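You operate a simulated robot arm through the tools that you are given. There is no shell and no other tool.

The job below is to be done with a simulated robot arm. You get a single attempt, and the scene is never put back.

JOB
Shut the spinach lever, stack both baskets on the beige mat and cap the well.
Fine: wait for the plate's dash; the red tab goes on the mat, the green tab seats on its rim; seat the grey steel cap in the well; touch no hot wall.
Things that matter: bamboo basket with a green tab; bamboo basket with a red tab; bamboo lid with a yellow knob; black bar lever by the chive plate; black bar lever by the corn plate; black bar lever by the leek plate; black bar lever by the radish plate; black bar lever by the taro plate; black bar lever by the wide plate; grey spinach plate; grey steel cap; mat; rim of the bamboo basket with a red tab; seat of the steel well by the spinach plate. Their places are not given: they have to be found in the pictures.

The check looks at the end state, three seconds after you hand in, the way a careful person would. Anything else that was tipped, shoved, dropped, spilled or broken makes it a failure. A push-on lid holds only when it is set on centred and level and pressed home; a screw cap is set on level and turned clockwise until tight.

ROBOT AND FRAMES
A 7-joint arm with a two-finger parallel gripper, fixed in place. Base frame: the origin is at the foot of the arm, x ahead of it, y to its left, z up; the work surface is at about z = 85. Readings come in cm, rad, newtons and seconds.
With the tool pointing down near the work surface it reaches from about 34 to 74 cm from the base axis. Its first joint turns from -2.496 to 2.496 rad. Payload 3 kg.
The TCP is the grasp point between the finger pads, 3 cm short of the fingertips. In the tool frame z runs along the fingers and y along their closing line. The gripper opens to 9.4 cm. The fingers are 2.8 cm wide and 1 cm thick; the gripper's body (5 by 9.6 cm) begins 5.5 cm behind the TCP.
Orientation is that of the tool frame in the base frame, as a unit quaternion [x, y, z, w]. With the fingers straight down and closing along the base's y, the tool's x points along the base's -x, its y along +y and its z along -z.

CONTROLS
- The arm moves only by the tool jog_arm. Its argument "targets" is a list of rows, each a list of 7 numbers: the shift along the tool's x, y, z in cm, then the turn, a rotation vector about the tool's x, y, z in rad, then the finger opening in cm, from 0 to 9.4. In form: [[x, y, z, wx, wy, wz, fingers], ...]. A call has 1 to 20 rows; each row shifts and turns the commanded pose from where the row before left it, along the tool's axes as they then stand. A row lasts 0.2 s, in which the tool goes at most 5 cm and 0.15 rad; a call with a longer step from one row to the next is refused whole, and so is a gripper value outside its range. A pose out of reach is approached as far as the arm can. The call stops where the force on the tool passes 90 N (or 10 N more than at its start, if that is more) or the arm is blocked; 0.2 s more then pass. The fingers move at their own pace (about 4.5 cm/s each) and stop on an object; they squeeze with about 23 N. The grip force told is the motor's: it shows also when the fingers shut on nothing. Time passes only in rows, and 0.2 s behind the last, so rows that do not move let the fingers close. The reply holds the time, the measured pose of the TCP, the force on the tool along the base axes, the opening and the grip force, in the units named above and with some noise, with the torque about the TCP (base axes, N m) and any sound that the robot's microphone picked up.
- Cameras (640 x 400 px; columns grow to the right, rows downward): "scene" is fixed at [4.93, 65, 156.78]; the picture's right is [-0.73, -0.68, 0.00], its down [-0.42, 0.45, -0.79] and it looks along [0.54, -0.58, -0.61] (base axes); focal length 324 px, centre (320, 200). "wrist" rides on the gripper at [7.6, 1.4, -10.3] in the tool frame; the picture's right is [-0.18, 0.98, 0.00], its down [-0.75, -0.14, -0.64] and it looks along [-0.63, -0.12, 0.77] (tool axes); focal length 243 px, centre (320, 200).
- get_image(camera): a new picture of that camera. It takes no simulated time.
- slide_trunk(by): slides the trunk up (or, below 0, down) by that many cm; the arm rides with it, the base frame stays. It gives what a move gives, with no picture.
- locate(camera, pixels): for up to 12 pixels [column, row] of the newest picture of that camera ("zoom" is the newest enlarged one), the place [x, y, z] in the base frame of the surface seen there, good to about 0.3 cm. It takes no simulated time.
- close_up(camera, box): a new picture of the part [left, top, right, bottom] of that camera's present view, enlarged. It takes no simulated time.
- close_job(): hands the job in; it is judged then, once.

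Leave the gripper open and the arm clear of the work at the hand-in unless told otherwise.

The tools are called after "Emit:" by a JSON object that holds its "api" and its "payload". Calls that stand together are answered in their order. jog_arm: Moves the arm, as the interface text tells. Its arguments: {"type":"object","properties":{"targets":{"type":"array","items":{"type":"array","items":{"type":"number"}}}},"required":["targets"]} The other tools are called the same way: slide_trunk (by) slides the trunk up or down; get_image (camera) takes a picture; locate (camera, pixels) gives the place of the surface under pixels of a picture; close_up (camera, box) takes an enlarged picture of a part of a camera's view; close_job () hands the job in.

At the start:

```text
t: 0.0
tcp_pos: [54.77, 27.8, 124.79]
ee_rot: [0.0, 1.0, -0.001, 0.0]
contact_force: [0.6, 0.0, -0.1]
wrist_torque: [0.01, -0.04, 0.02]
gripper_width: 9.41
grip_force: 0.1
trunk travel left (down, up): [-22.5, 16.5]
```

scene: 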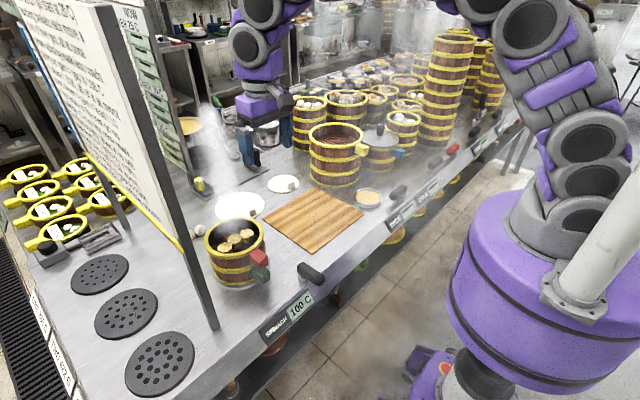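
wrist: 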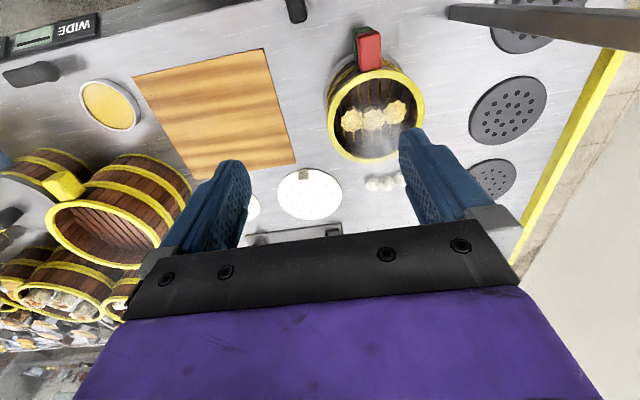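

I start by looking at the work area more closely: the red tab basket near scene pixel (235,250), the display "100 C" near (300,305), and the other parts.

Emit:
{"api": "close_up", "payload": {"camera": "scene", "box": [180, 170, 340, 350]}}

Emit:
{"api": "close_up", "payload": {"camera": "scene", "box": [260, 70, 480, 240]}}

Emit:
{"api": "close_up", "payload": {"camera": "wrist", "box": [0, 0, 440, 270]}}

```text
2.22 times, centred on (260, 260) of scene
```

zoom: 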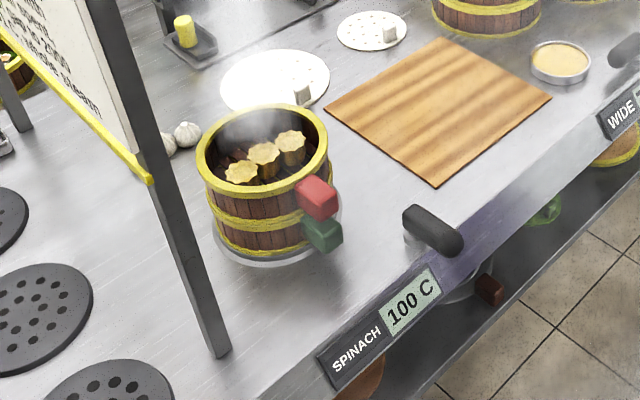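

```text
2.35 times, centred on (370, 155) of scene
```

zoom: 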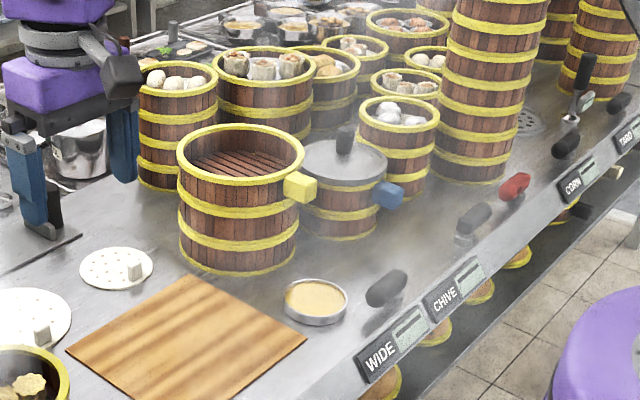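

```text
1.45 times, centred on (220, 135) of wrist
```

zoom: 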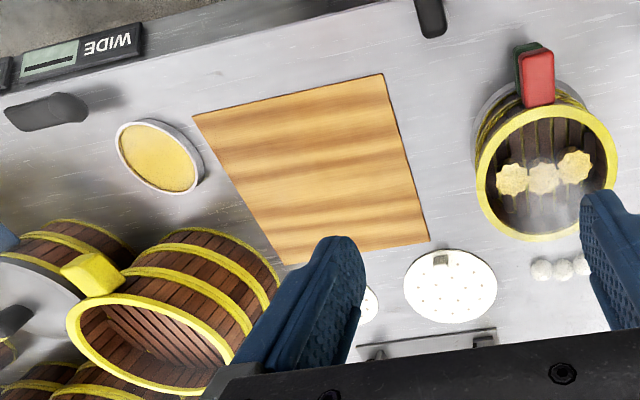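

The red-tab basket seems to sit on the green-tab basket, both on the spinach well, plate "100 C". I need to find the grey steel cap and the lid with the yellow knob, and look at the lever positions; more close-ups.

Emit:
{"api": "close_up", "payload": {"camera": "scene", "box": [180, 150, 320, 237]}}

Emit:
{"api": "close_up", "payload": {"camera": "scene", "box": [370, 100, 530, 240]}}

Emit:
{"api": "close_up", "payload": {"camera": "scene", "box": [0, 150, 210, 281]}}

Emit:
{"api": "close_up", "payload": {"camera": "scene", "box": [150, 60, 310, 200]}}

Emit:
{"api": "close_up", "payload": {"camera": "scene", "box": [250, 240, 350, 350]}}

Emit:
{"api": "close_up", "payload": {"camera": "wrist", "box": [220, 0, 540, 240]}}

```text
4.57 times, centred on (250, 194) of scene
```

zoom: 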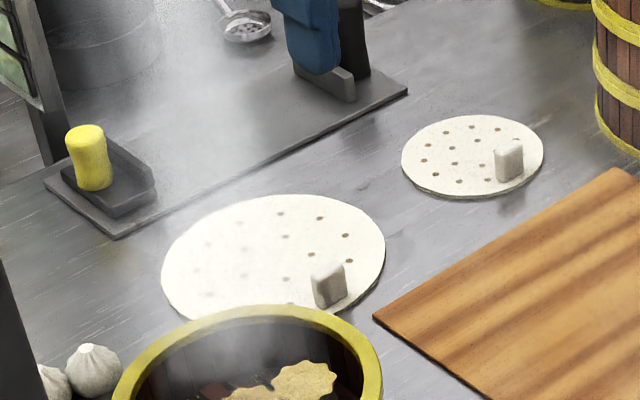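

```text
2.86 times, centred on (450, 170) of scene
```

zoom: 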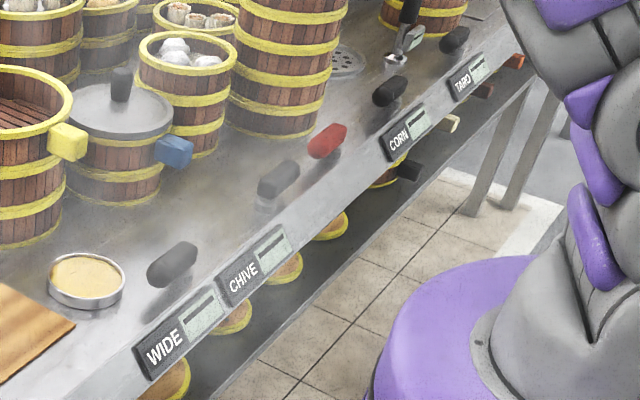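

```text
3.05 times, centred on (105, 216) of scene
```

zoom: 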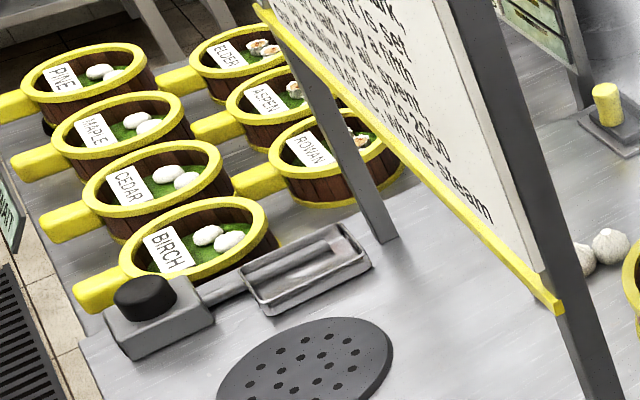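

```text
2.86 times, centred on (230, 130) of scene
```

zoom: 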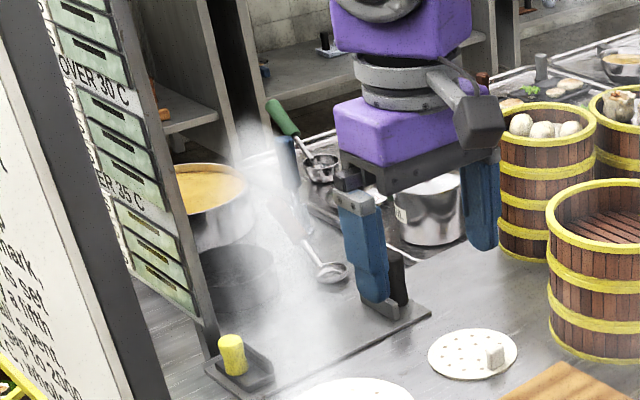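

```text
3.64 times, centred on (300, 295) of scene
```

zoom: 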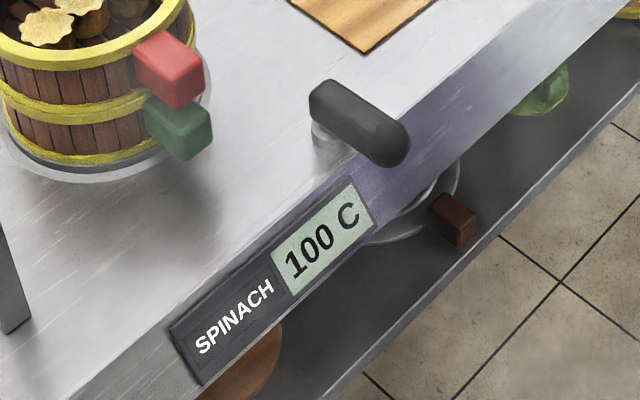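

```text
1.67 times, centred on (380, 120) of wrist
```

zoom: 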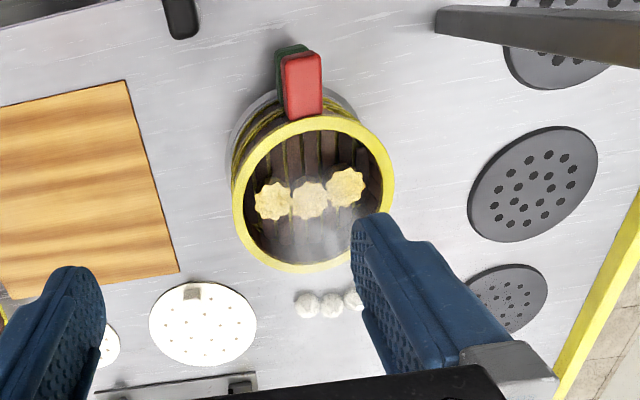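

I can't yet identify the grey steel cap. I look closer at the grey-topped item near (380,135), the disc near (457,120), the dish at (367,198), the lower shelf and the sign text.

Emit:
{"api": "close_up", "payload": {"camera": "scene", "box": [340, 110, 430, 215]}}

Emit:
{"api": "close_up", "payload": {"camera": "scene", "box": [430, 90, 530, 170]}}

Emit:
{"api": "close_up", "payload": {"camera": "scene", "box": [0, 0, 210, 240]}}

Emit:
{"api": "close_up", "payload": {"camera": "scene", "box": [210, 230, 430, 400]}}

Emit:
{"api": "close_up", "payload": {"camera": "scene", "box": [280, 60, 440, 130]}}

Emit:
{"api": "close_up", "payload": {"camera": "wrist", "box": [0, 140, 200, 400]}}

```text
3.81 times, centred on (385, 162) of scene
```

zoom: 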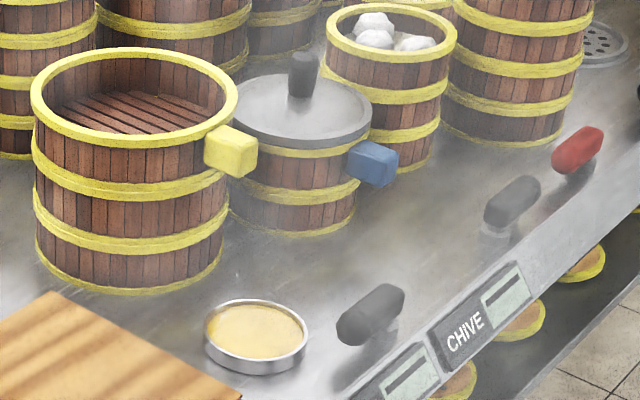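

```text
5.00 times, centred on (480, 130) of scene
```

zoom: 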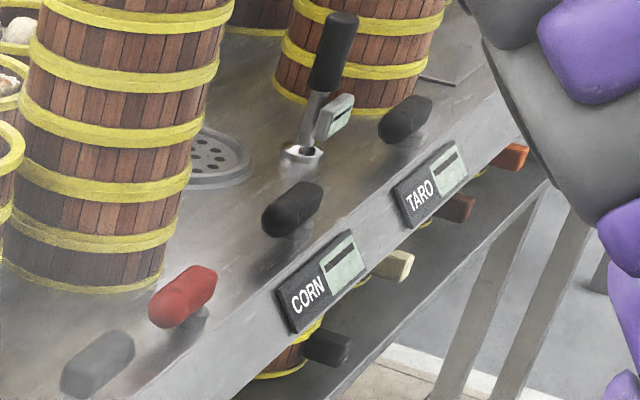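

```text
1.67 times, centred on (105, 120) of scene
```

zoom: 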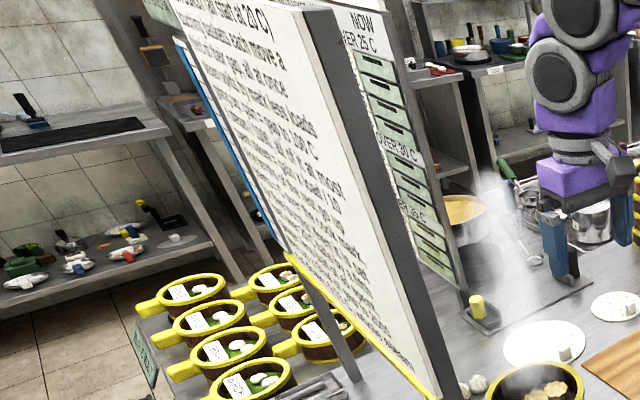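

```text
2.35 times, centred on (320, 315) of scene
```

zoom: 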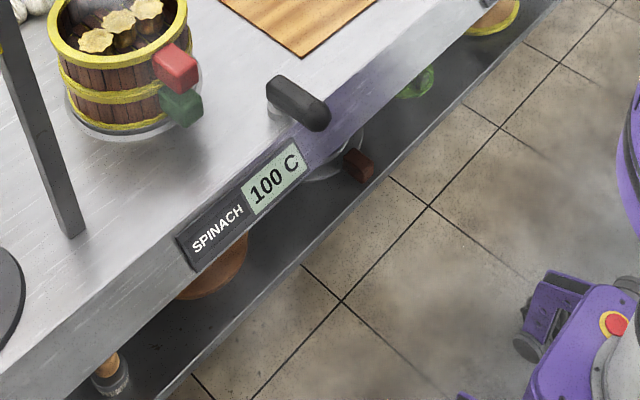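

```text
4.00 times, centred on (360, 95) of scene
```

zoom: 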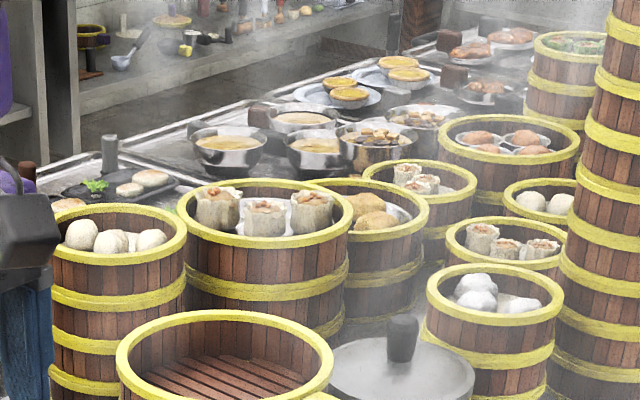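

```text
1.54 times, centred on (100, 270) of wrist
```

zoom: 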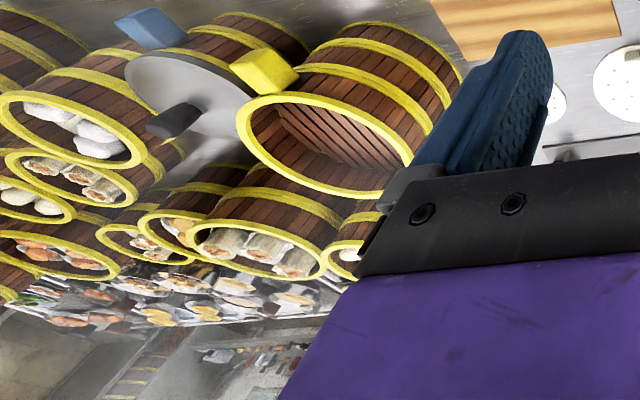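

Now I locate the main things in the base frame: the spinach lever, baskets, tabs, mat, grey-lidded item, dish and white discs.

Emit:
{"api": "close_up", "payload": {"camera": "scene", "box": [180, 170, 340, 350]}}

Emit:
{"api": "get_image", "payload": {"camera": "scene"}}

Emit:
{"api": "locate", "payload": {"camera": "zoom", "pixels": [[412, 212], [455, 243], [433, 220], [405, 240], [315, 195], [322, 235], [205, 165], [322, 140], [265, 105], [262, 178], [225, 235], [330, 250]]}}

Emit:
{"api": "locate", "payload": {"camera": "scene", "pixels": [[263, 221], [317, 187], [363, 213], [314, 255], [367, 198], [380, 127], [380, 137], [357, 141], [240, 206], [285, 183], [362, 150], [331, 140]]}}

```text
2.22 times, centred on (260, 260) of scene
```

zoom: 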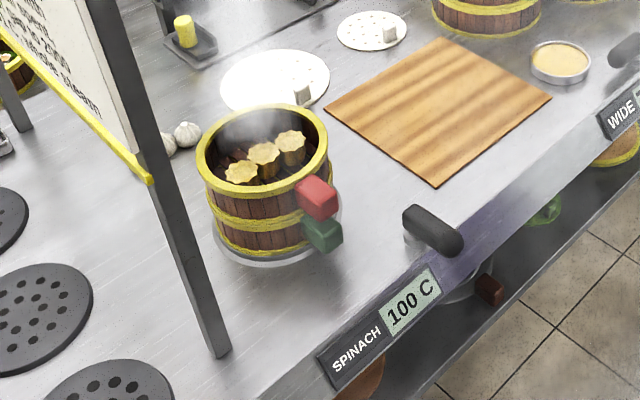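

```text
taken
```

scene: 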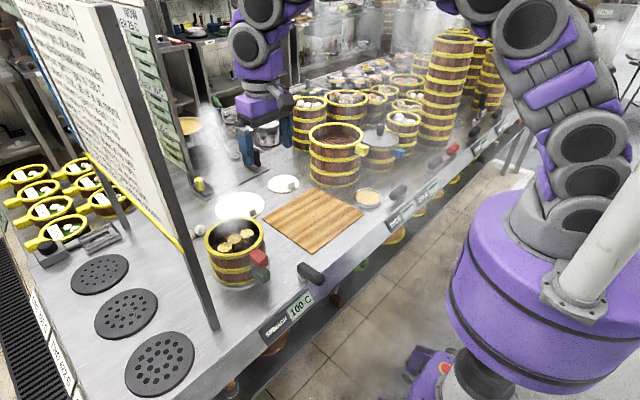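

```text
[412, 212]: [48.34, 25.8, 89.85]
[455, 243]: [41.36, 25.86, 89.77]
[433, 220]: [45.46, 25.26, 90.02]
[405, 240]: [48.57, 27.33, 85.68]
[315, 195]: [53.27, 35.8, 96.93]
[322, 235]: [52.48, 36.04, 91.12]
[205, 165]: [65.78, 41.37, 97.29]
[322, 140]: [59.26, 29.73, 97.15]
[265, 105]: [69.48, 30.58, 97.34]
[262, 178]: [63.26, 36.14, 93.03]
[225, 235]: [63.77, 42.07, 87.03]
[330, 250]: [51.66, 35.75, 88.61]
```

```text
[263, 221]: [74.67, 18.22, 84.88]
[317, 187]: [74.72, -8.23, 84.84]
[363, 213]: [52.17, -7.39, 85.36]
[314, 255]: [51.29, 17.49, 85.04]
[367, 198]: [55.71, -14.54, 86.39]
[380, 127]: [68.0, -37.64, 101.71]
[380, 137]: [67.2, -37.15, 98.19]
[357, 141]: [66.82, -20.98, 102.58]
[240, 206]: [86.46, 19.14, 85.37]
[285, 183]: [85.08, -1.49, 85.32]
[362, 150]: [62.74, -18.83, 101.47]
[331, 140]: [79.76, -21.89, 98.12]
```

The spinach lever bar lies along x (from about (48.3,25.8) to (41.4,25.9)), while the others seem to lie along the counter edge. I zoom on the other levers and locate their ends and stems to learn the shut direction.

Emit:
{"api": "close_up", "payload": {"camera": "scene", "box": [375, 160, 435, 220]}}

Emit:
{"api": "locate", "payload": {"camera": "zoom", "pixels": [[130, 220], [160, 180], [230, 120], [300, 150], [250, 230], [240, 215], [470, 40], [400, 40]]}}

Emit:
{"api": "close_up", "payload": {"camera": "wrist", "box": [0, 0, 150, 110]}}

Emit:
{"api": "close_up", "payload": {"camera": "scene", "box": [400, 130, 480, 200]}}

```text
6.67 times, centred on (405, 190) of scene
```

zoom: 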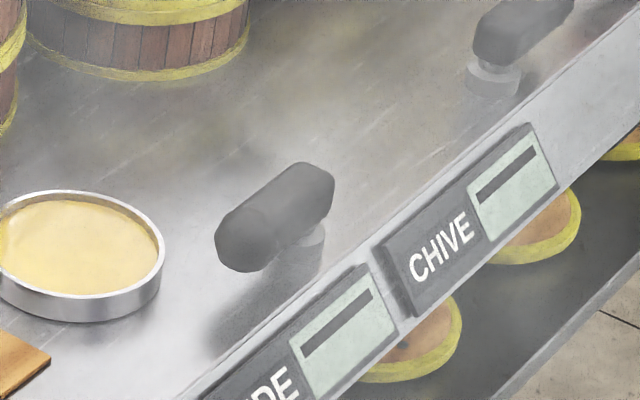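

```text
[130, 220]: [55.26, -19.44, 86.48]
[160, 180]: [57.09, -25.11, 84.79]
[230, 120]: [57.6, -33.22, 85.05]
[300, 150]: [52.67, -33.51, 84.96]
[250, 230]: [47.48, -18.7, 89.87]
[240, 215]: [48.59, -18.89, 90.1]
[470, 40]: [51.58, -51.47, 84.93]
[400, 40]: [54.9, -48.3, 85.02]
```

```text
3.64 times, centred on (75, 55) of wrist
```

zoom: 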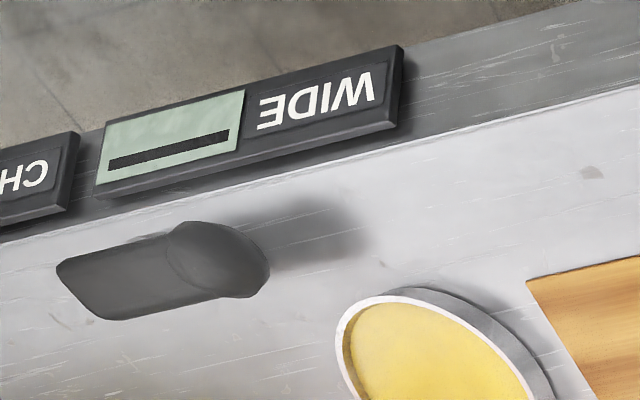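

```text
5.71 times, centred on (440, 165) of scene
```

zoom: 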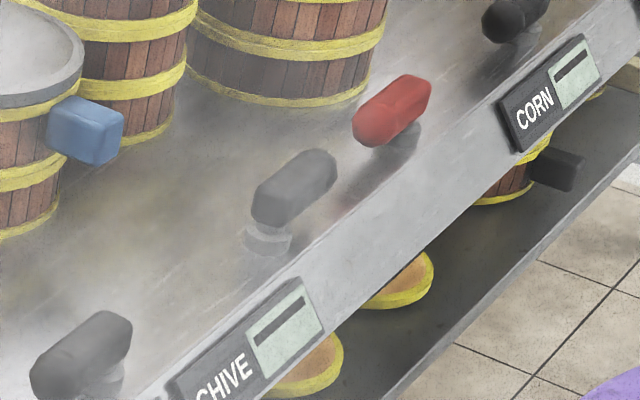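

I need the ends and stems of the wide, chive and red levers precisely to compare with the spinach lever.

Emit:
{"api": "close_up", "payload": {"camera": "scene", "box": [375, 160, 435, 220]}}

Emit:
{"api": "locate", "payload": {"camera": "zoom", "pixels": [[225, 240], [325, 175], [313, 245], [300, 260], [490, 30], [565, 10], [490, 80], [245, 255], [275, 205], [300, 170]]}}

Emit:
{"api": "close_up", "payload": {"camera": "scene", "box": [280, 245, 340, 305]}}

Emit:
{"api": "locate", "payload": {"camera": "zoom", "pixels": [[240, 160], [320, 190], [400, 250], [260, 130], [425, 235], [230, 200], [245, 220], [300, 230], [380, 270], [430, 200], [190, 360], [330, 240]]}}

```text
6.67 times, centred on (405, 190) of scene
```

zoom: 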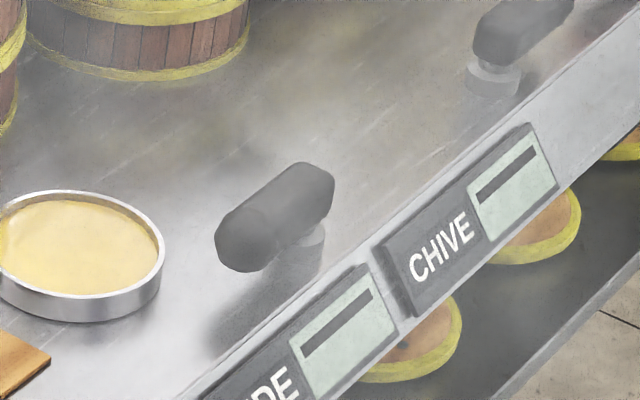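

```text
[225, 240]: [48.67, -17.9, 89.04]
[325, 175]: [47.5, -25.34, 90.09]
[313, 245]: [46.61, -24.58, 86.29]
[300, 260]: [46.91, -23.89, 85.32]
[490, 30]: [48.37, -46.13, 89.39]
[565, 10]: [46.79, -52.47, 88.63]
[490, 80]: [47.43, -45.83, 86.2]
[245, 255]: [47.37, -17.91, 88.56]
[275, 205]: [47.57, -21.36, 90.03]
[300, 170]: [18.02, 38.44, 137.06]
```

```text
6.67 times, centred on (310, 275) of scene
```

zoom: 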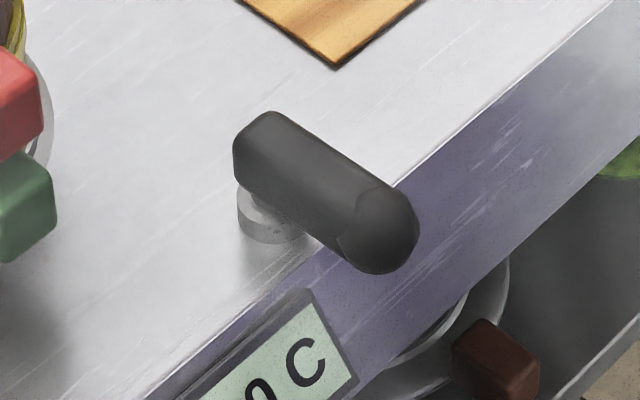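

```text
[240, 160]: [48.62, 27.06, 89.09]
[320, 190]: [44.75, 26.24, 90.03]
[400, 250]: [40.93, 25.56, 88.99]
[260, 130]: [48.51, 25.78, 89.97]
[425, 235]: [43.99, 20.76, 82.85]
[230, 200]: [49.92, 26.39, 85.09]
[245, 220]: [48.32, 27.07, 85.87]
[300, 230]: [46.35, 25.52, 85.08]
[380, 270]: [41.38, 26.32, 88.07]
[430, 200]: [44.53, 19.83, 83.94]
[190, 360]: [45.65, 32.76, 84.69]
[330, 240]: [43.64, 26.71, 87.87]
```

The spinach bar pivots near (47.4,26.3) with its tip near x=41. Wide lever lies from its stem toward +y, chive lever toward -y, so the turning sense must be found. The sign may carry hints; I zoom in on it and on the spinach lever from the wrist camera.

Emit:
{"api": "close_up", "payload": {"camera": "scene", "box": [0, 0, 100, 80]}}

Emit:
{"api": "close_up", "payload": {"camera": "scene", "box": [30, 60, 130, 140]}}

Emit:
{"api": "close_up", "payload": {"camera": "scene", "box": [90, 120, 190, 200]}}

Emit:
{"api": "close_up", "payload": {"camera": "scene", "box": [110, 0, 190, 180]}}

Emit:
{"api": "close_up", "payload": {"camera": "wrist", "box": [260, 0, 420, 80]}}

```text
5.00 times, centred on (50, 40) of scene
```

zoom: 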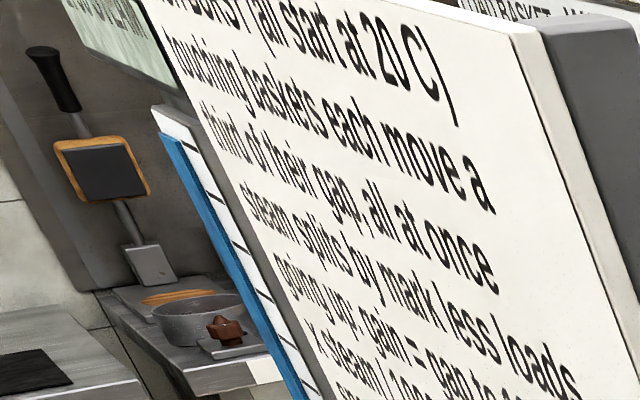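

```text
5.00 times, centred on (80, 100) of scene
```

zoom: 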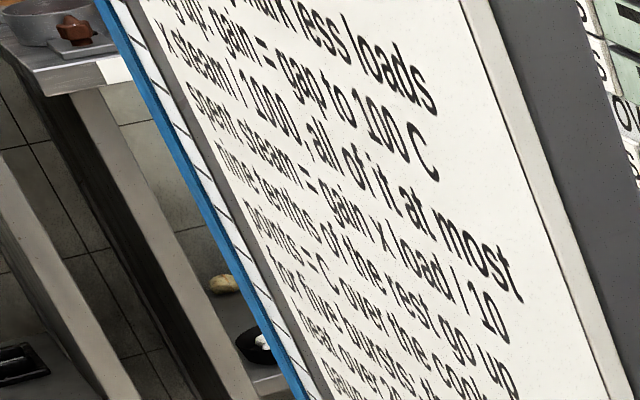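

```text
5.00 times, centred on (140, 160) of scene
```

zoom: 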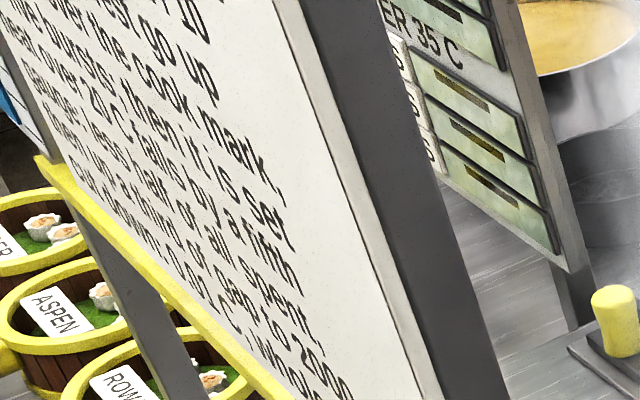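

```text
2.22 times, centred on (150, 90) of scene
```

zoom: 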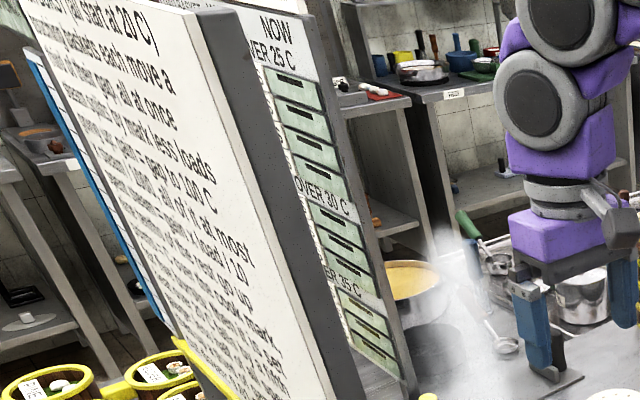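

```text
4.00 times, centred on (340, 40) of wrist
```

zoom: 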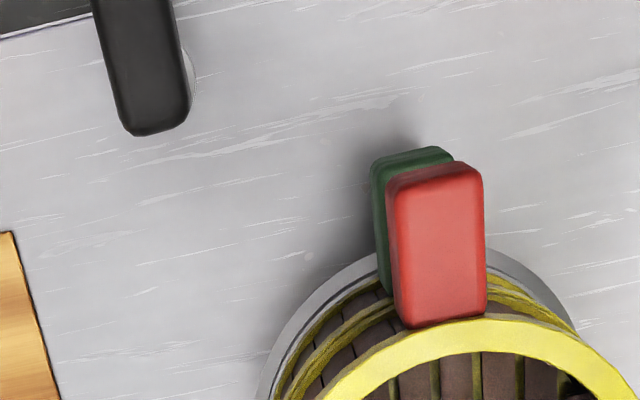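

The sign seems to be about something else (a game of loads), not this job. I measure the grey disc with dark knob near scene (380,135), the brown block on the lower shelf near (338,298), and the well ring.

Emit:
{"api": "close_up", "payload": {"camera": "scene", "box": [340, 110, 430, 215]}}

Emit:
{"api": "locate", "payload": {"camera": "zoom", "pixels": [[245, 105], [360, 105], [290, 140], [270, 85], [300, 65], [372, 165], [330, 130], [240, 130], [310, 150], [372, 125], [260, 330], [300, 325]]}}

Emit:
{"api": "locate", "payload": {"camera": "scene", "pixels": [[338, 299], [333, 290], [362, 264], [457, 120], [405, 120], [402, 165], [455, 148], [470, 142], [100, 273], [126, 313], [160, 364]]}}

Emit:
{"api": "close_up", "payload": {"camera": "scene", "box": [300, 260, 380, 320]}}

```text
3.81 times, centred on (385, 162) of scene
```

zoom: 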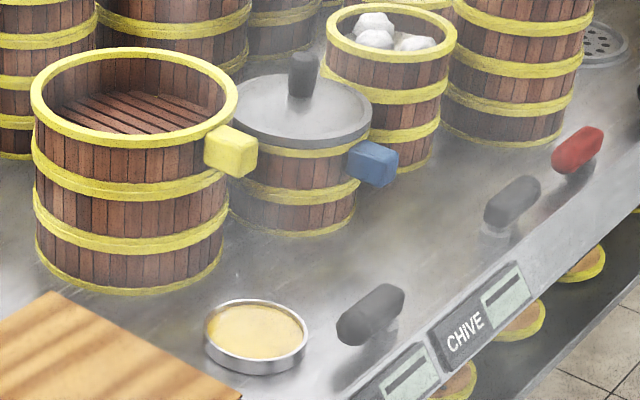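

```text
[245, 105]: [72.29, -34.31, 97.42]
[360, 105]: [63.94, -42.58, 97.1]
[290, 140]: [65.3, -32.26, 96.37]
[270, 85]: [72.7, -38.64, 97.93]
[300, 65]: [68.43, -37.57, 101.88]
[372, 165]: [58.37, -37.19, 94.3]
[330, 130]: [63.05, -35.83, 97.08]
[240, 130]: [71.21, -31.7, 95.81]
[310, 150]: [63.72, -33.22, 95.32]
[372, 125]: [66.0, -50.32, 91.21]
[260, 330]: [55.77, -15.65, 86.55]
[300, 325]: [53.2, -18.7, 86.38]
```

```text
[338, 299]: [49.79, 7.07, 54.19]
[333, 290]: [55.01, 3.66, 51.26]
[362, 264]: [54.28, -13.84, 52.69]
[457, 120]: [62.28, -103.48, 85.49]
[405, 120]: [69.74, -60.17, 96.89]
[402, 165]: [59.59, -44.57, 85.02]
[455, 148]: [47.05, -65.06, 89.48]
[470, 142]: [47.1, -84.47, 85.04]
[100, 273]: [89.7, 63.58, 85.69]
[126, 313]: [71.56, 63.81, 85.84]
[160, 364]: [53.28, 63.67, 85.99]
```

```text
6.67 times, centred on (340, 290) of scene
```

zoom: 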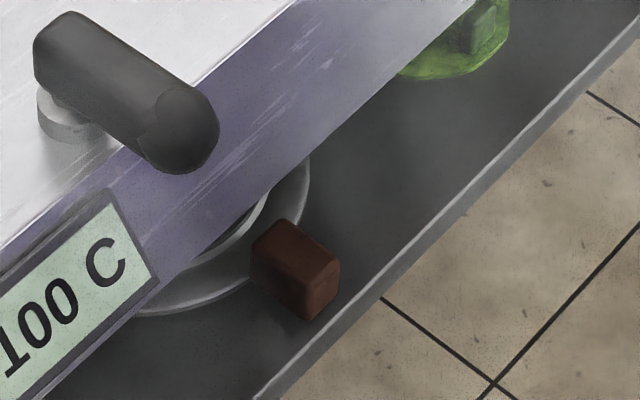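

The grey disc with the dark knob (centre about (67.5,-37), z 97, radius ~6.5) is the only steel cap so far. First the lever: I move with the fingers fully open to straddle the spinach bar near its tip (42, 26), stopping high to check.

Emit:
{"api": "jog_arm", "payload": {"targets": [[4.26, -0.6, 0, 0, 0, 0, 9.4], [4.26, -0.6, 0, 0, 0, 0, 9.4], [4.25, -0.6, 0, 0, 0, 0, 9.4], [0, 0, 4, 0, 0, 0, 9.4], [0, 0, 4, 0, 0, 0, 9.4], [0, 0, 4, 0, 0, 0, 9.4], [0, 0, 4, 0, 0, 0, 9.4], [0, 0, 4, 0, 0, 0, 9.4], [0, 0, 4, 0, 0, 0, 9.4], [0, 0, 3, 0, 0, 0, 9.4]]}}

Emit:
{"api": "get_image", "payload": {"camera": "scene"}}

Emit:
{"api": "get_image", "payload": {"camera": "wrist"}}

```text
t: 2.2
tcp_pos: [41.78, 25.74, 97.96]
ee_rot: [0.001, 1.0, 0.0, 0.0]
contact_force: [0.1, 0.6, 0.2]
wrist_torque: [0.03, 0.02, 0.01]
gripper_width: 9.42
grip_force: 0.1
trunk travel left (down, up): [-22.5, 16.5]
```

```text
taken
```

scene: 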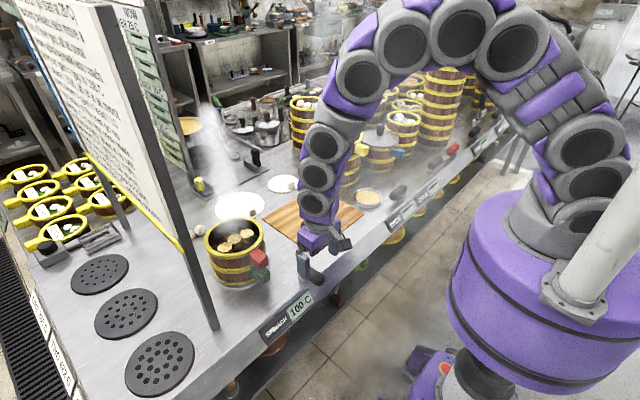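

```text
taken
```

wrist: 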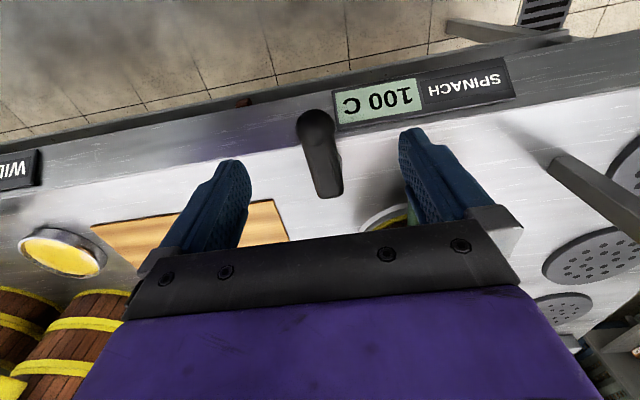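

The fingers straddle the bar. With the arm moved, new items appear around scene (245,125)-(290,105); I zoom there.

Emit:
{"api": "close_up", "payload": {"camera": "scene", "box": [190, 80, 320, 190]}}

Emit:
{"api": "close_up", "payload": {"camera": "wrist", "box": [260, 70, 420, 240]}}

```text
3.64 times, centred on (255, 135) of scene
```

zoom: 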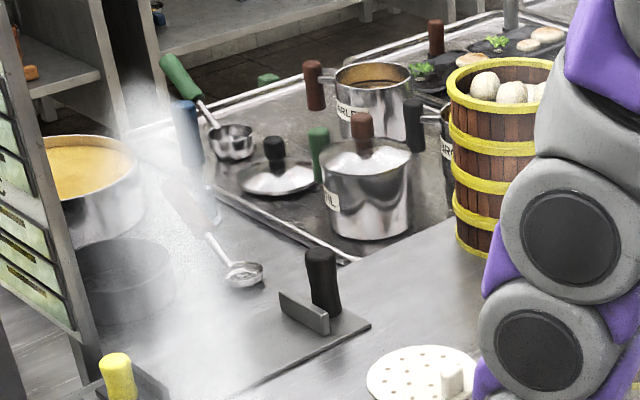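

```text
2.35 times, centred on (340, 155) of wrist
```

zoom: 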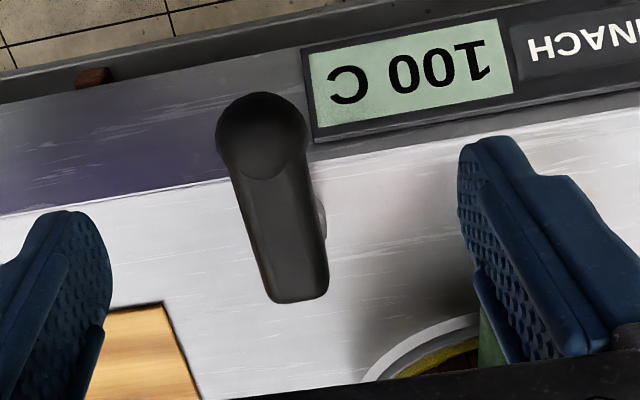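

Bar is centred between the fingers. I descend 7.4 cm so that the tips are beside the bar (z about 87.5), then check forces. I also locate the steel lid with the black knob at the back.

Emit:
{"api": "locate", "payload": {"camera": "zoom", "pixels": [[275, 190], [275, 150], [325, 290], [300, 315], [365, 160], [120, 380]]}}

Emit:
{"api": "jog_arm", "payload": {"targets": [[0, 0, 2.5, 0, 0, 0, 9.4], [0, 0, 2.5, 0, 0, 0, 9.4], [0, 0, 2.4, 0, 0, 0, 9.4]]}}

```text
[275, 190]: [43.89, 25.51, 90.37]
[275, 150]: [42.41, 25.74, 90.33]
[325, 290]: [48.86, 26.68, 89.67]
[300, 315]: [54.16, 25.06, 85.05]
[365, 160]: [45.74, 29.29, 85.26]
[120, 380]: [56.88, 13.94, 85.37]
```

```text
t: 3.0
tcp_pos: [41.79, 25.85, 90.39]
ee_rot: [0.0, 1.0, 0.0, 0.0]
contact_force: [1.1, -0.5, 0.6]
wrist_torque: [0.02, 0.0, 0.01]
gripper_width: 9.4
grip_force: 0.1
trunk travel left (down, up): [-22.5, 16.5]
```

No contact. I nudge toward +y in small steps (contact expected after about 3.5 cm).

Emit:
{"api": "jog_arm", "payload": {"targets": [[0, 1.5, 0, 0, 0, 0, 9.4], [0, 1.5, 0, 0, 0, 0, 9.4], [0, 0.4, 0, 0, 0, 0, 9.4], [0, 0.4, 0, 0, 0, 0, 9.4], [0, 0.3, 0, 0, 0, 0, 9.4]]}}

Emit:
{"api": "close_up", "payload": {"camera": "wrist", "box": [200, 40, 440, 240]}}

```text
t: 4.2
tcp_pos: [41.67, 29.01, 90.65]
ee_rot: [0.001, 1.0, 0.002, -0.002]
contact_force: [3.1, -52.0, -6.4]
wrist_torque: [-0.87, 0.28, -0.5]
gripper_width: 9.41
grip_force: 0.6
trunk travel left (down, up): [-22.5, 16.5]
```

```text
2.00 times, centred on (320, 140) of wrist
```

zoom: 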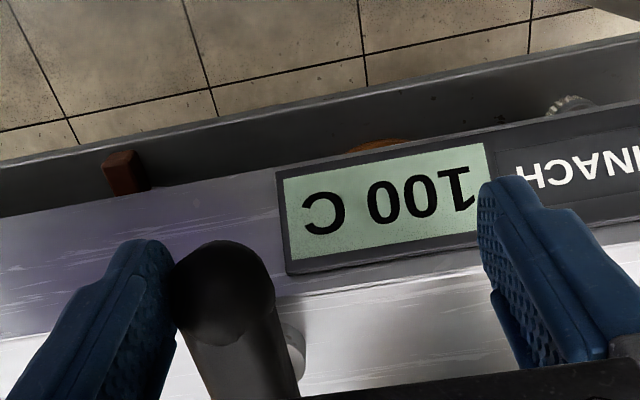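

52 N with no motion: +y is against a stop. I back off and nudge the other way, toward -y.

Emit:
{"api": "jog_arm", "payload": {"targets": [[0, -1.5, 0, 0, 0, 0, 9.4], [0, -2.5, 0, 0, 0, 0, 9.4], [0, -2.3, 0, 0, 0, 0, 9.4], [0, -0.4, 0, 0, 0, 0, 9.4], [0, -0.3, 0, 0, 0, 0, 9.4], [0, -0.3, 0, 0, 0, 0, 9.4]]}}

Emit:
{"api": "close_up", "payload": {"camera": "wrist", "box": [200, 40, 440, 240]}}

```text
t: 5.6
tcp_pos: [41.84, 22.93, 90.46]
ee_rot: [0.001, 1.0, -0.002, 0.0]
contact_force: [-0.4, 0.2, -0.1]
wrist_torque: [0.0, -0.05, -0.01]
gripper_width: 9.39
grip_force: 0.0
trunk travel left (down, up): [-22.5, 16.5]
```

```text
2.00 times, centred on (320, 140) of wrist
```

zoom: 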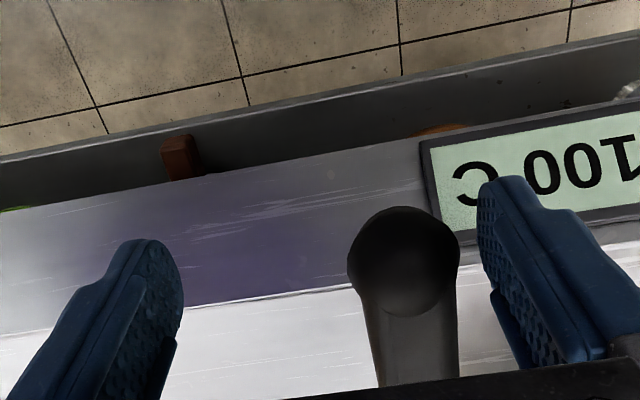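

Not touching yet; about 0.7 cm gap to the +y finger. I go on toward -y in small steps.

Emit:
{"api": "jog_arm", "payload": {"targets": [[0, -0.4, 0, 0, 0, 0, 9.4], [0, -0.3, 0, 0, 0, 0, 9.4], [0, -0.3, 0, 0, 0, 0, 9.4], [0, -0.3, 0, 0, 0, 0, 9.4], [0, -0.3, 0, 0, 0, 0, 9.4]]}}

Emit:
{"api": "close_up", "payload": {"camera": "wrist", "box": [200, 40, 440, 240]}}

```text
t: 6.8
tcp_pos: [41.99, 20.93, 90.68]
ee_rot: [0.0, 1.0, 0.001, 0.0]
contact_force: [0.8, -0.5, 1.5]
wrist_torque: [-0.04, 0.04, -0.01]
gripper_width: 9.38
grip_force: 0.1
trunk travel left (down, up): [-22.5, 16.5]
```

```text
2.00 times, centred on (320, 140) of wrist
```

zoom: 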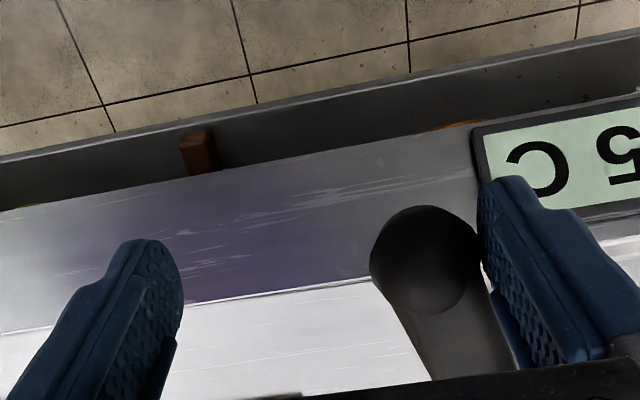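

The lever turns toward -y and the plate already reads about 95. I continue along the arc in small steps to bring the bar parallel to the counter edge.

Emit:
{"api": "jog_arm", "payload": {"targets": [[-0.05, -0.5, 0, 0, 0, 0, 9.4], [-0.05, -0.5, 0, 0, 0, 0, 9.4], [-0.05, -0.5, 0, 0, 0, 0, 9.4], [-0.05, -0.5, 0, 0, 0, 0, 9.4], [-0.33, -0.5, 0, 0, 0, 0, 9.4], [-0.33, -0.5, 0, 0, 0, 0, 9.4], [-0.33, -0.5, 0, 0, 0, 0, 9.4], [-0.33, -0.5, 0, 0, 0, 0, 9.4], [-0.37, -0.28, 0, 0, 0, 0, 9.4], [-0.37, -0.28, 0, 0, 0, 0, 9.4]]}}

Emit:
{"api": "get_image", "payload": {"camera": "wrist"}}

Emit:
{"api": "get_image", "payload": {"camera": "scene"}}

```text
t: 9.0
tcp_pos: [44.01, 16.46, 90.55]
ee_rot: [-0.001, 1.0, 0.0, 0.0]
contact_force: [-4.5, 0.9, 0.9]
wrist_torque: [0.01, 0.12, 0.24]
gripper_width: 9.42
grip_force: 0.1
trunk travel left (down, up): [-22.5, 16.5]
```

```text
taken
```

wrist: 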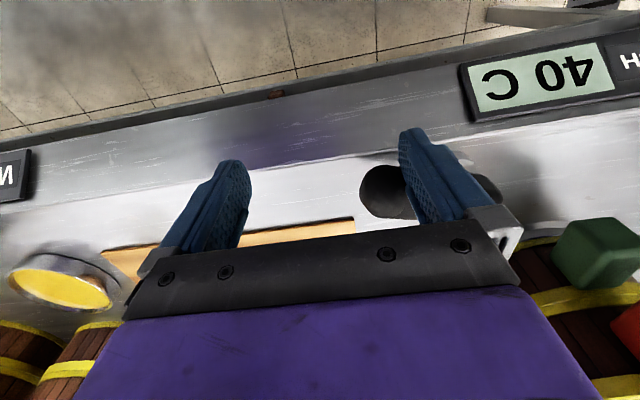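

```text
taken
```

scene: 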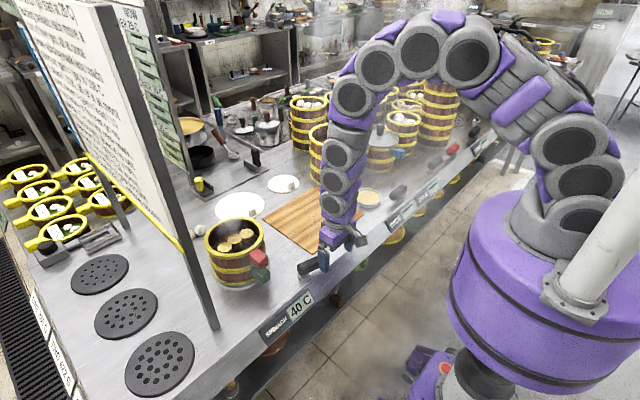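

The plate reads 40 C now; the bar is at roughly 75°. I push on in +x to bring it fully parallel to the edge.

Emit:
{"api": "jog_arm", "payload": {"targets": [[-0.3, -0.2, 0, 0, 0, 0, 9.4], [-0.3, -0.15, 0, 0, 0, 0, 9.4], [-0.3, -0.1, 0, 0, 0, 0, 9.4], [-0.3, 0, 0, 0, 0, 0, 9.4]]}}

Emit:
{"api": "close_up", "payload": {"camera": "scene", "box": [260, 220, 360, 340]}}

```text
t: 10.0
tcp_pos: [45.28, 15.88, 90.56]
ee_rot: [0.001, 1.0, 0.0, 0.0]
contact_force: [-6.0, -2.3, -1.2]
wrist_torque: [-0.12, 0.16, 0.28]
gripper_width: 9.35
grip_force: 0.0
trunk travel left (down, up): [-22.5, 16.5]
```

```text
3.33 times, centred on (310, 280) of scene
```

zoom: 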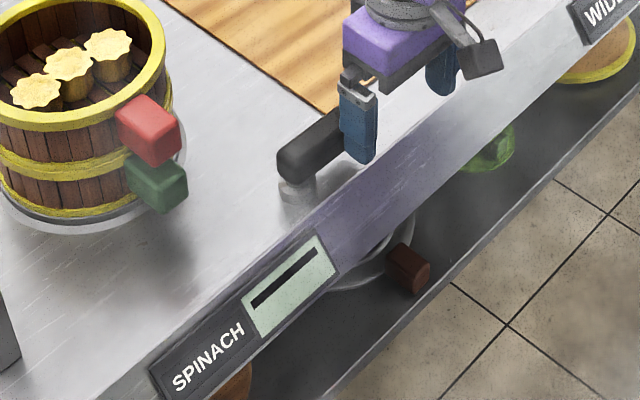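

The plate already shows the dash. I press a little more to feel whether the lever is at its stop.

Emit:
{"api": "jog_arm", "payload": {"targets": [[-0.25, 0, 0, 0, 0, 0, 9.4], [-0.25, 0, 0, 0, 0, 0, 9.4], [0, 0, 0, 0, 0, 0, 9.4]]}}

Emit:
{"api": "close_up", "payload": {"camera": "scene", "box": [260, 220, 360, 340]}}

```text
t: 10.8
tcp_pos: [45.5, 15.9, 90.6]
ee_rot: [-0.001, 1.0, 0.0, 0.0]
contact_force: [-28.3, -3.6, 3.6]
wrist_torque: [-0.13, 0.34, 1.35]
gripper_width: 9.23
grip_force: 0.0
trunk travel left (down, up): [-22.5, 16.5]
```

```text
3.33 times, centred on (310, 280) of scene
```

zoom: 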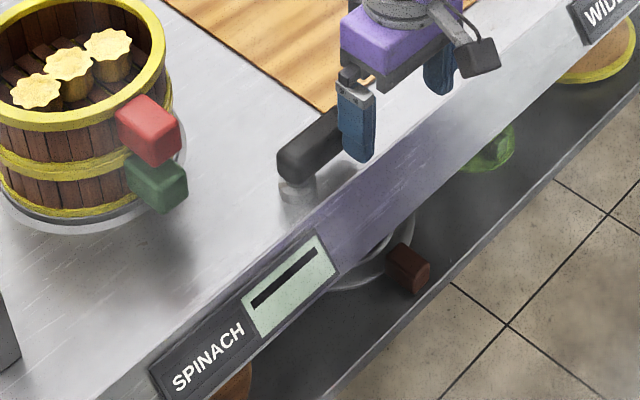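

Force 28 N at the stop: the lever is shut and the plate shows the dash. I back off in -x, lift, and then survey the counter for the cap.

Emit:
{"api": "jog_arm", "payload": {"targets": [[1.0, 0, 0, 0, 0, 0, 9.4], [0.5, 0, -1, 0, 0, 0, 9.4], [0, 0, -4.5, 0, 0, 0, 9.4], [0, 0, -4.5, 0, 0, 0, 9.4], [0, -2, -4.5, 0, 0, 0, 9.4], [0, -4.5, -2, 0, 0, 0, 9.4], [0, -4.5, -2, 0, 0, 0, 9.4], [0, -4.5, -2, 0, 0, 0, 9.4], [0, -4.5, -2, 0, 0, 0, 9.4], [0, -4.5, -2, 0, 0, 0, 9.4]]}}

Emit:
{"api": "get_image", "payload": {"camera": "wrist"}}

Emit:
{"api": "get_image", "payload": {"camera": "scene"}}

```text
t: 13.0
tcp_pos: [44.54, -8.8, 115.19]
ee_rot: [-0.001, 1.0, 0.0, 0.001]
contact_force: [0.2, 0.0, 0.2]
wrist_torque: [0.03, -0.01, 0.01]
gripper_width: 9.39
grip_force: 0.1
trunk travel left (down, up): [-22.5, 16.5]
```

```text
taken
```

wrist: 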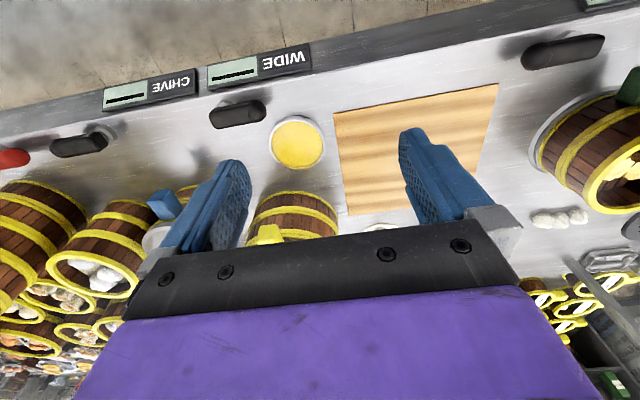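

```text
taken
```

scene: 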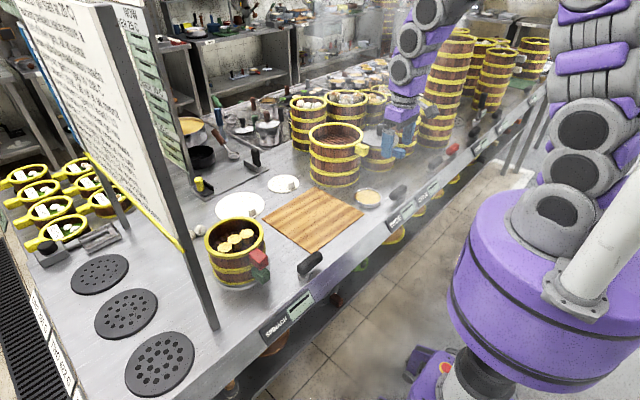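

I zoom on the yellow disc at (297,142) and on the area near the blue tab basket at (165,210) in the wrist view.

Emit:
{"api": "close_up", "payload": {"camera": "wrist", "box": [230, 90, 350, 180]}}

Emit:
{"api": "close_up", "payload": {"camera": "wrist", "box": [0, 90, 240, 280]}}

Emit:
{"api": "close_up", "payload": {"camera": "scene", "box": [390, 20, 560, 140]}}

Emit:
{"api": "close_up", "payload": {"camera": "scene", "box": [170, 80, 310, 190]}}

```text
4.44 times, centred on (290, 135) of wrist
```

zoom: 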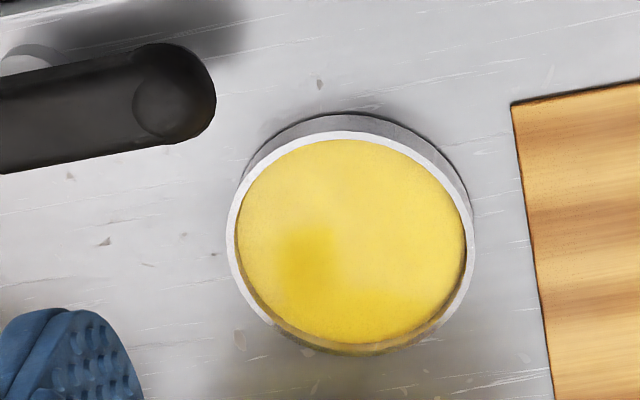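

```text
2.11 times, centred on (120, 185) of wrist
```

zoom: 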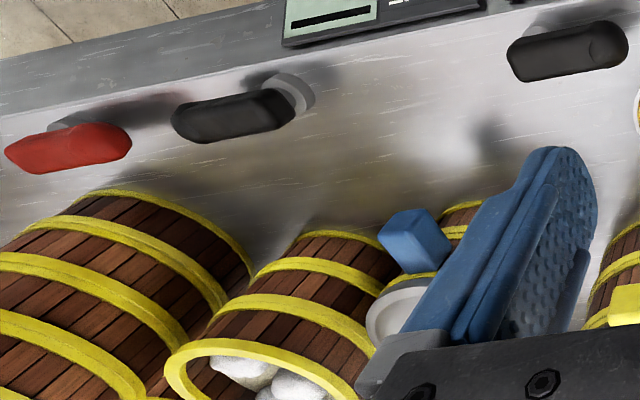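

```text
3.33 times, centred on (475, 80) of scene
```

zoom: 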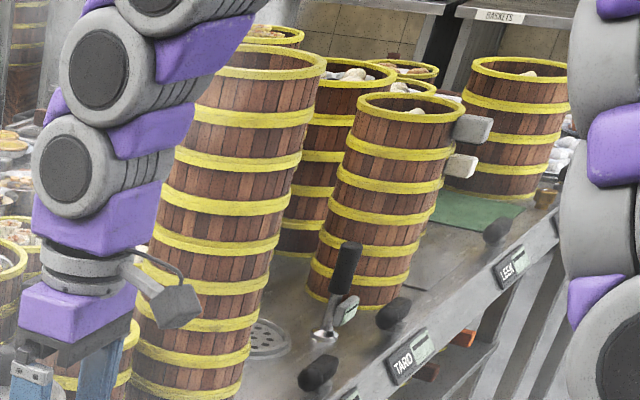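

```text
3.64 times, centred on (240, 135) of scene
```

zoom: 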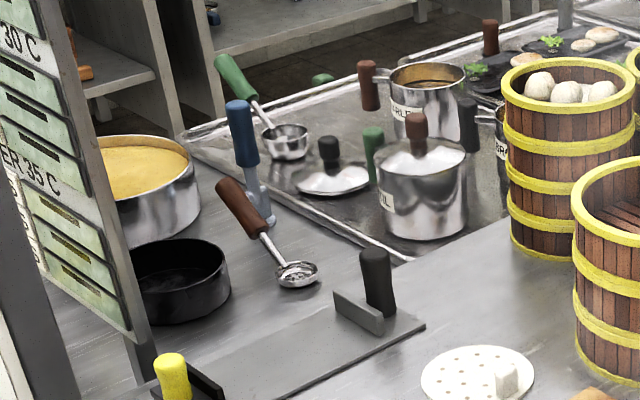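

The gripper hides the far part of the counter. I tilt the tool forward (about tool y) and raise it so the wrist camera can look along +x over the baskets.

Emit:
{"api": "jog_arm", "payload": {"targets": [[0, 0, -3, 0, -0.15, 0, 9.4], [0, 0, -3, 0, -0.15, 0, 9.4], [0, 0, -3, 0, -0.15, 0, 9.4], [0, 0, -3, 0, -0.15, 0, 9.4], [0, 0, -1, 0, -0.1, 0, 9.4]]}}

Emit:
{"api": "get_image", "payload": {"camera": "wrist"}}

```text
t: 14.2
tcp_pos: [42.1, -8.51, 127.14]
ee_rot: [0.0, 0.952, 0.004, 0.306]
contact_force: [0.2, -0.4, 0.3]
wrist_torque: [-0.01, 0.03, -0.01]
gripper_width: 9.44
grip_force: 0.1
out of reach, approached as far as the arm can: row 5
trunk travel left (down, up): [-22.5, 16.5]
```

```text
taken
```

wrist: 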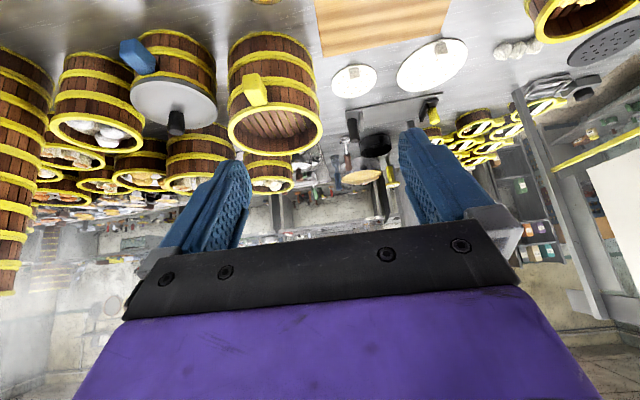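

Now I see the grey disc with knob on the blue-tab basket at (173,105). I zoom in there and the rest.

Emit:
{"api": "close_up", "payload": {"camera": "wrist", "box": [100, 20, 240, 150]}}

Emit:
{"api": "close_up", "payload": {"camera": "wrist", "box": [310, 20, 500, 200]}}

Emit:
{"api": "locate", "payload": {"camera": "wrist", "pixels": [[135, 92], [212, 112], [165, 118], [180, 80], [175, 122], [350, 80], [430, 65], [505, 48], [270, 135], [258, 90], [140, 58], [175, 40]]}}

```text
3.08 times, centred on (170, 85) of wrist
```

zoom: 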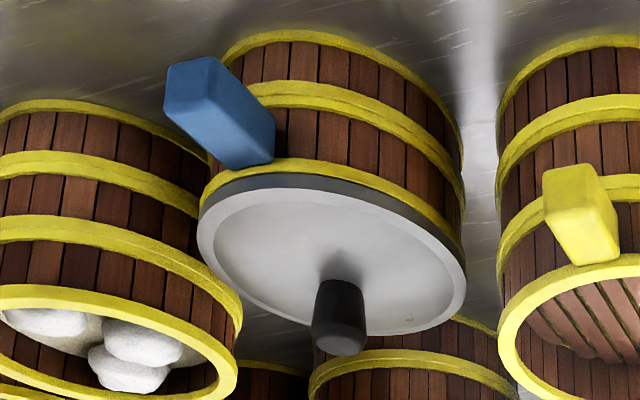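

```text
2.22 times, centred on (405, 110) of wrist
```

zoom: 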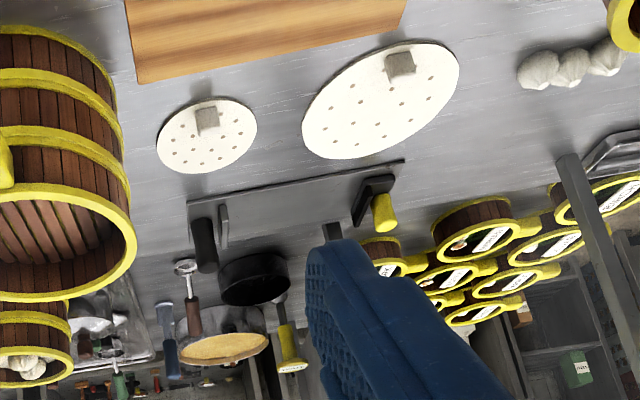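

```text
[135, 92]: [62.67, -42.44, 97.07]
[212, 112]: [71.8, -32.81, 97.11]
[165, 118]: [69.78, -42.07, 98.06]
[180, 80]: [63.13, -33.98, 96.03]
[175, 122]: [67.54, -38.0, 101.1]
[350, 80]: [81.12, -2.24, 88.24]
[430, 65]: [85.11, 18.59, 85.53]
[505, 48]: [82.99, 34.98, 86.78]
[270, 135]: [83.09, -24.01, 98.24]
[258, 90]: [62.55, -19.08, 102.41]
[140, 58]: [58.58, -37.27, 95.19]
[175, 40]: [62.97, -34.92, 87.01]
```

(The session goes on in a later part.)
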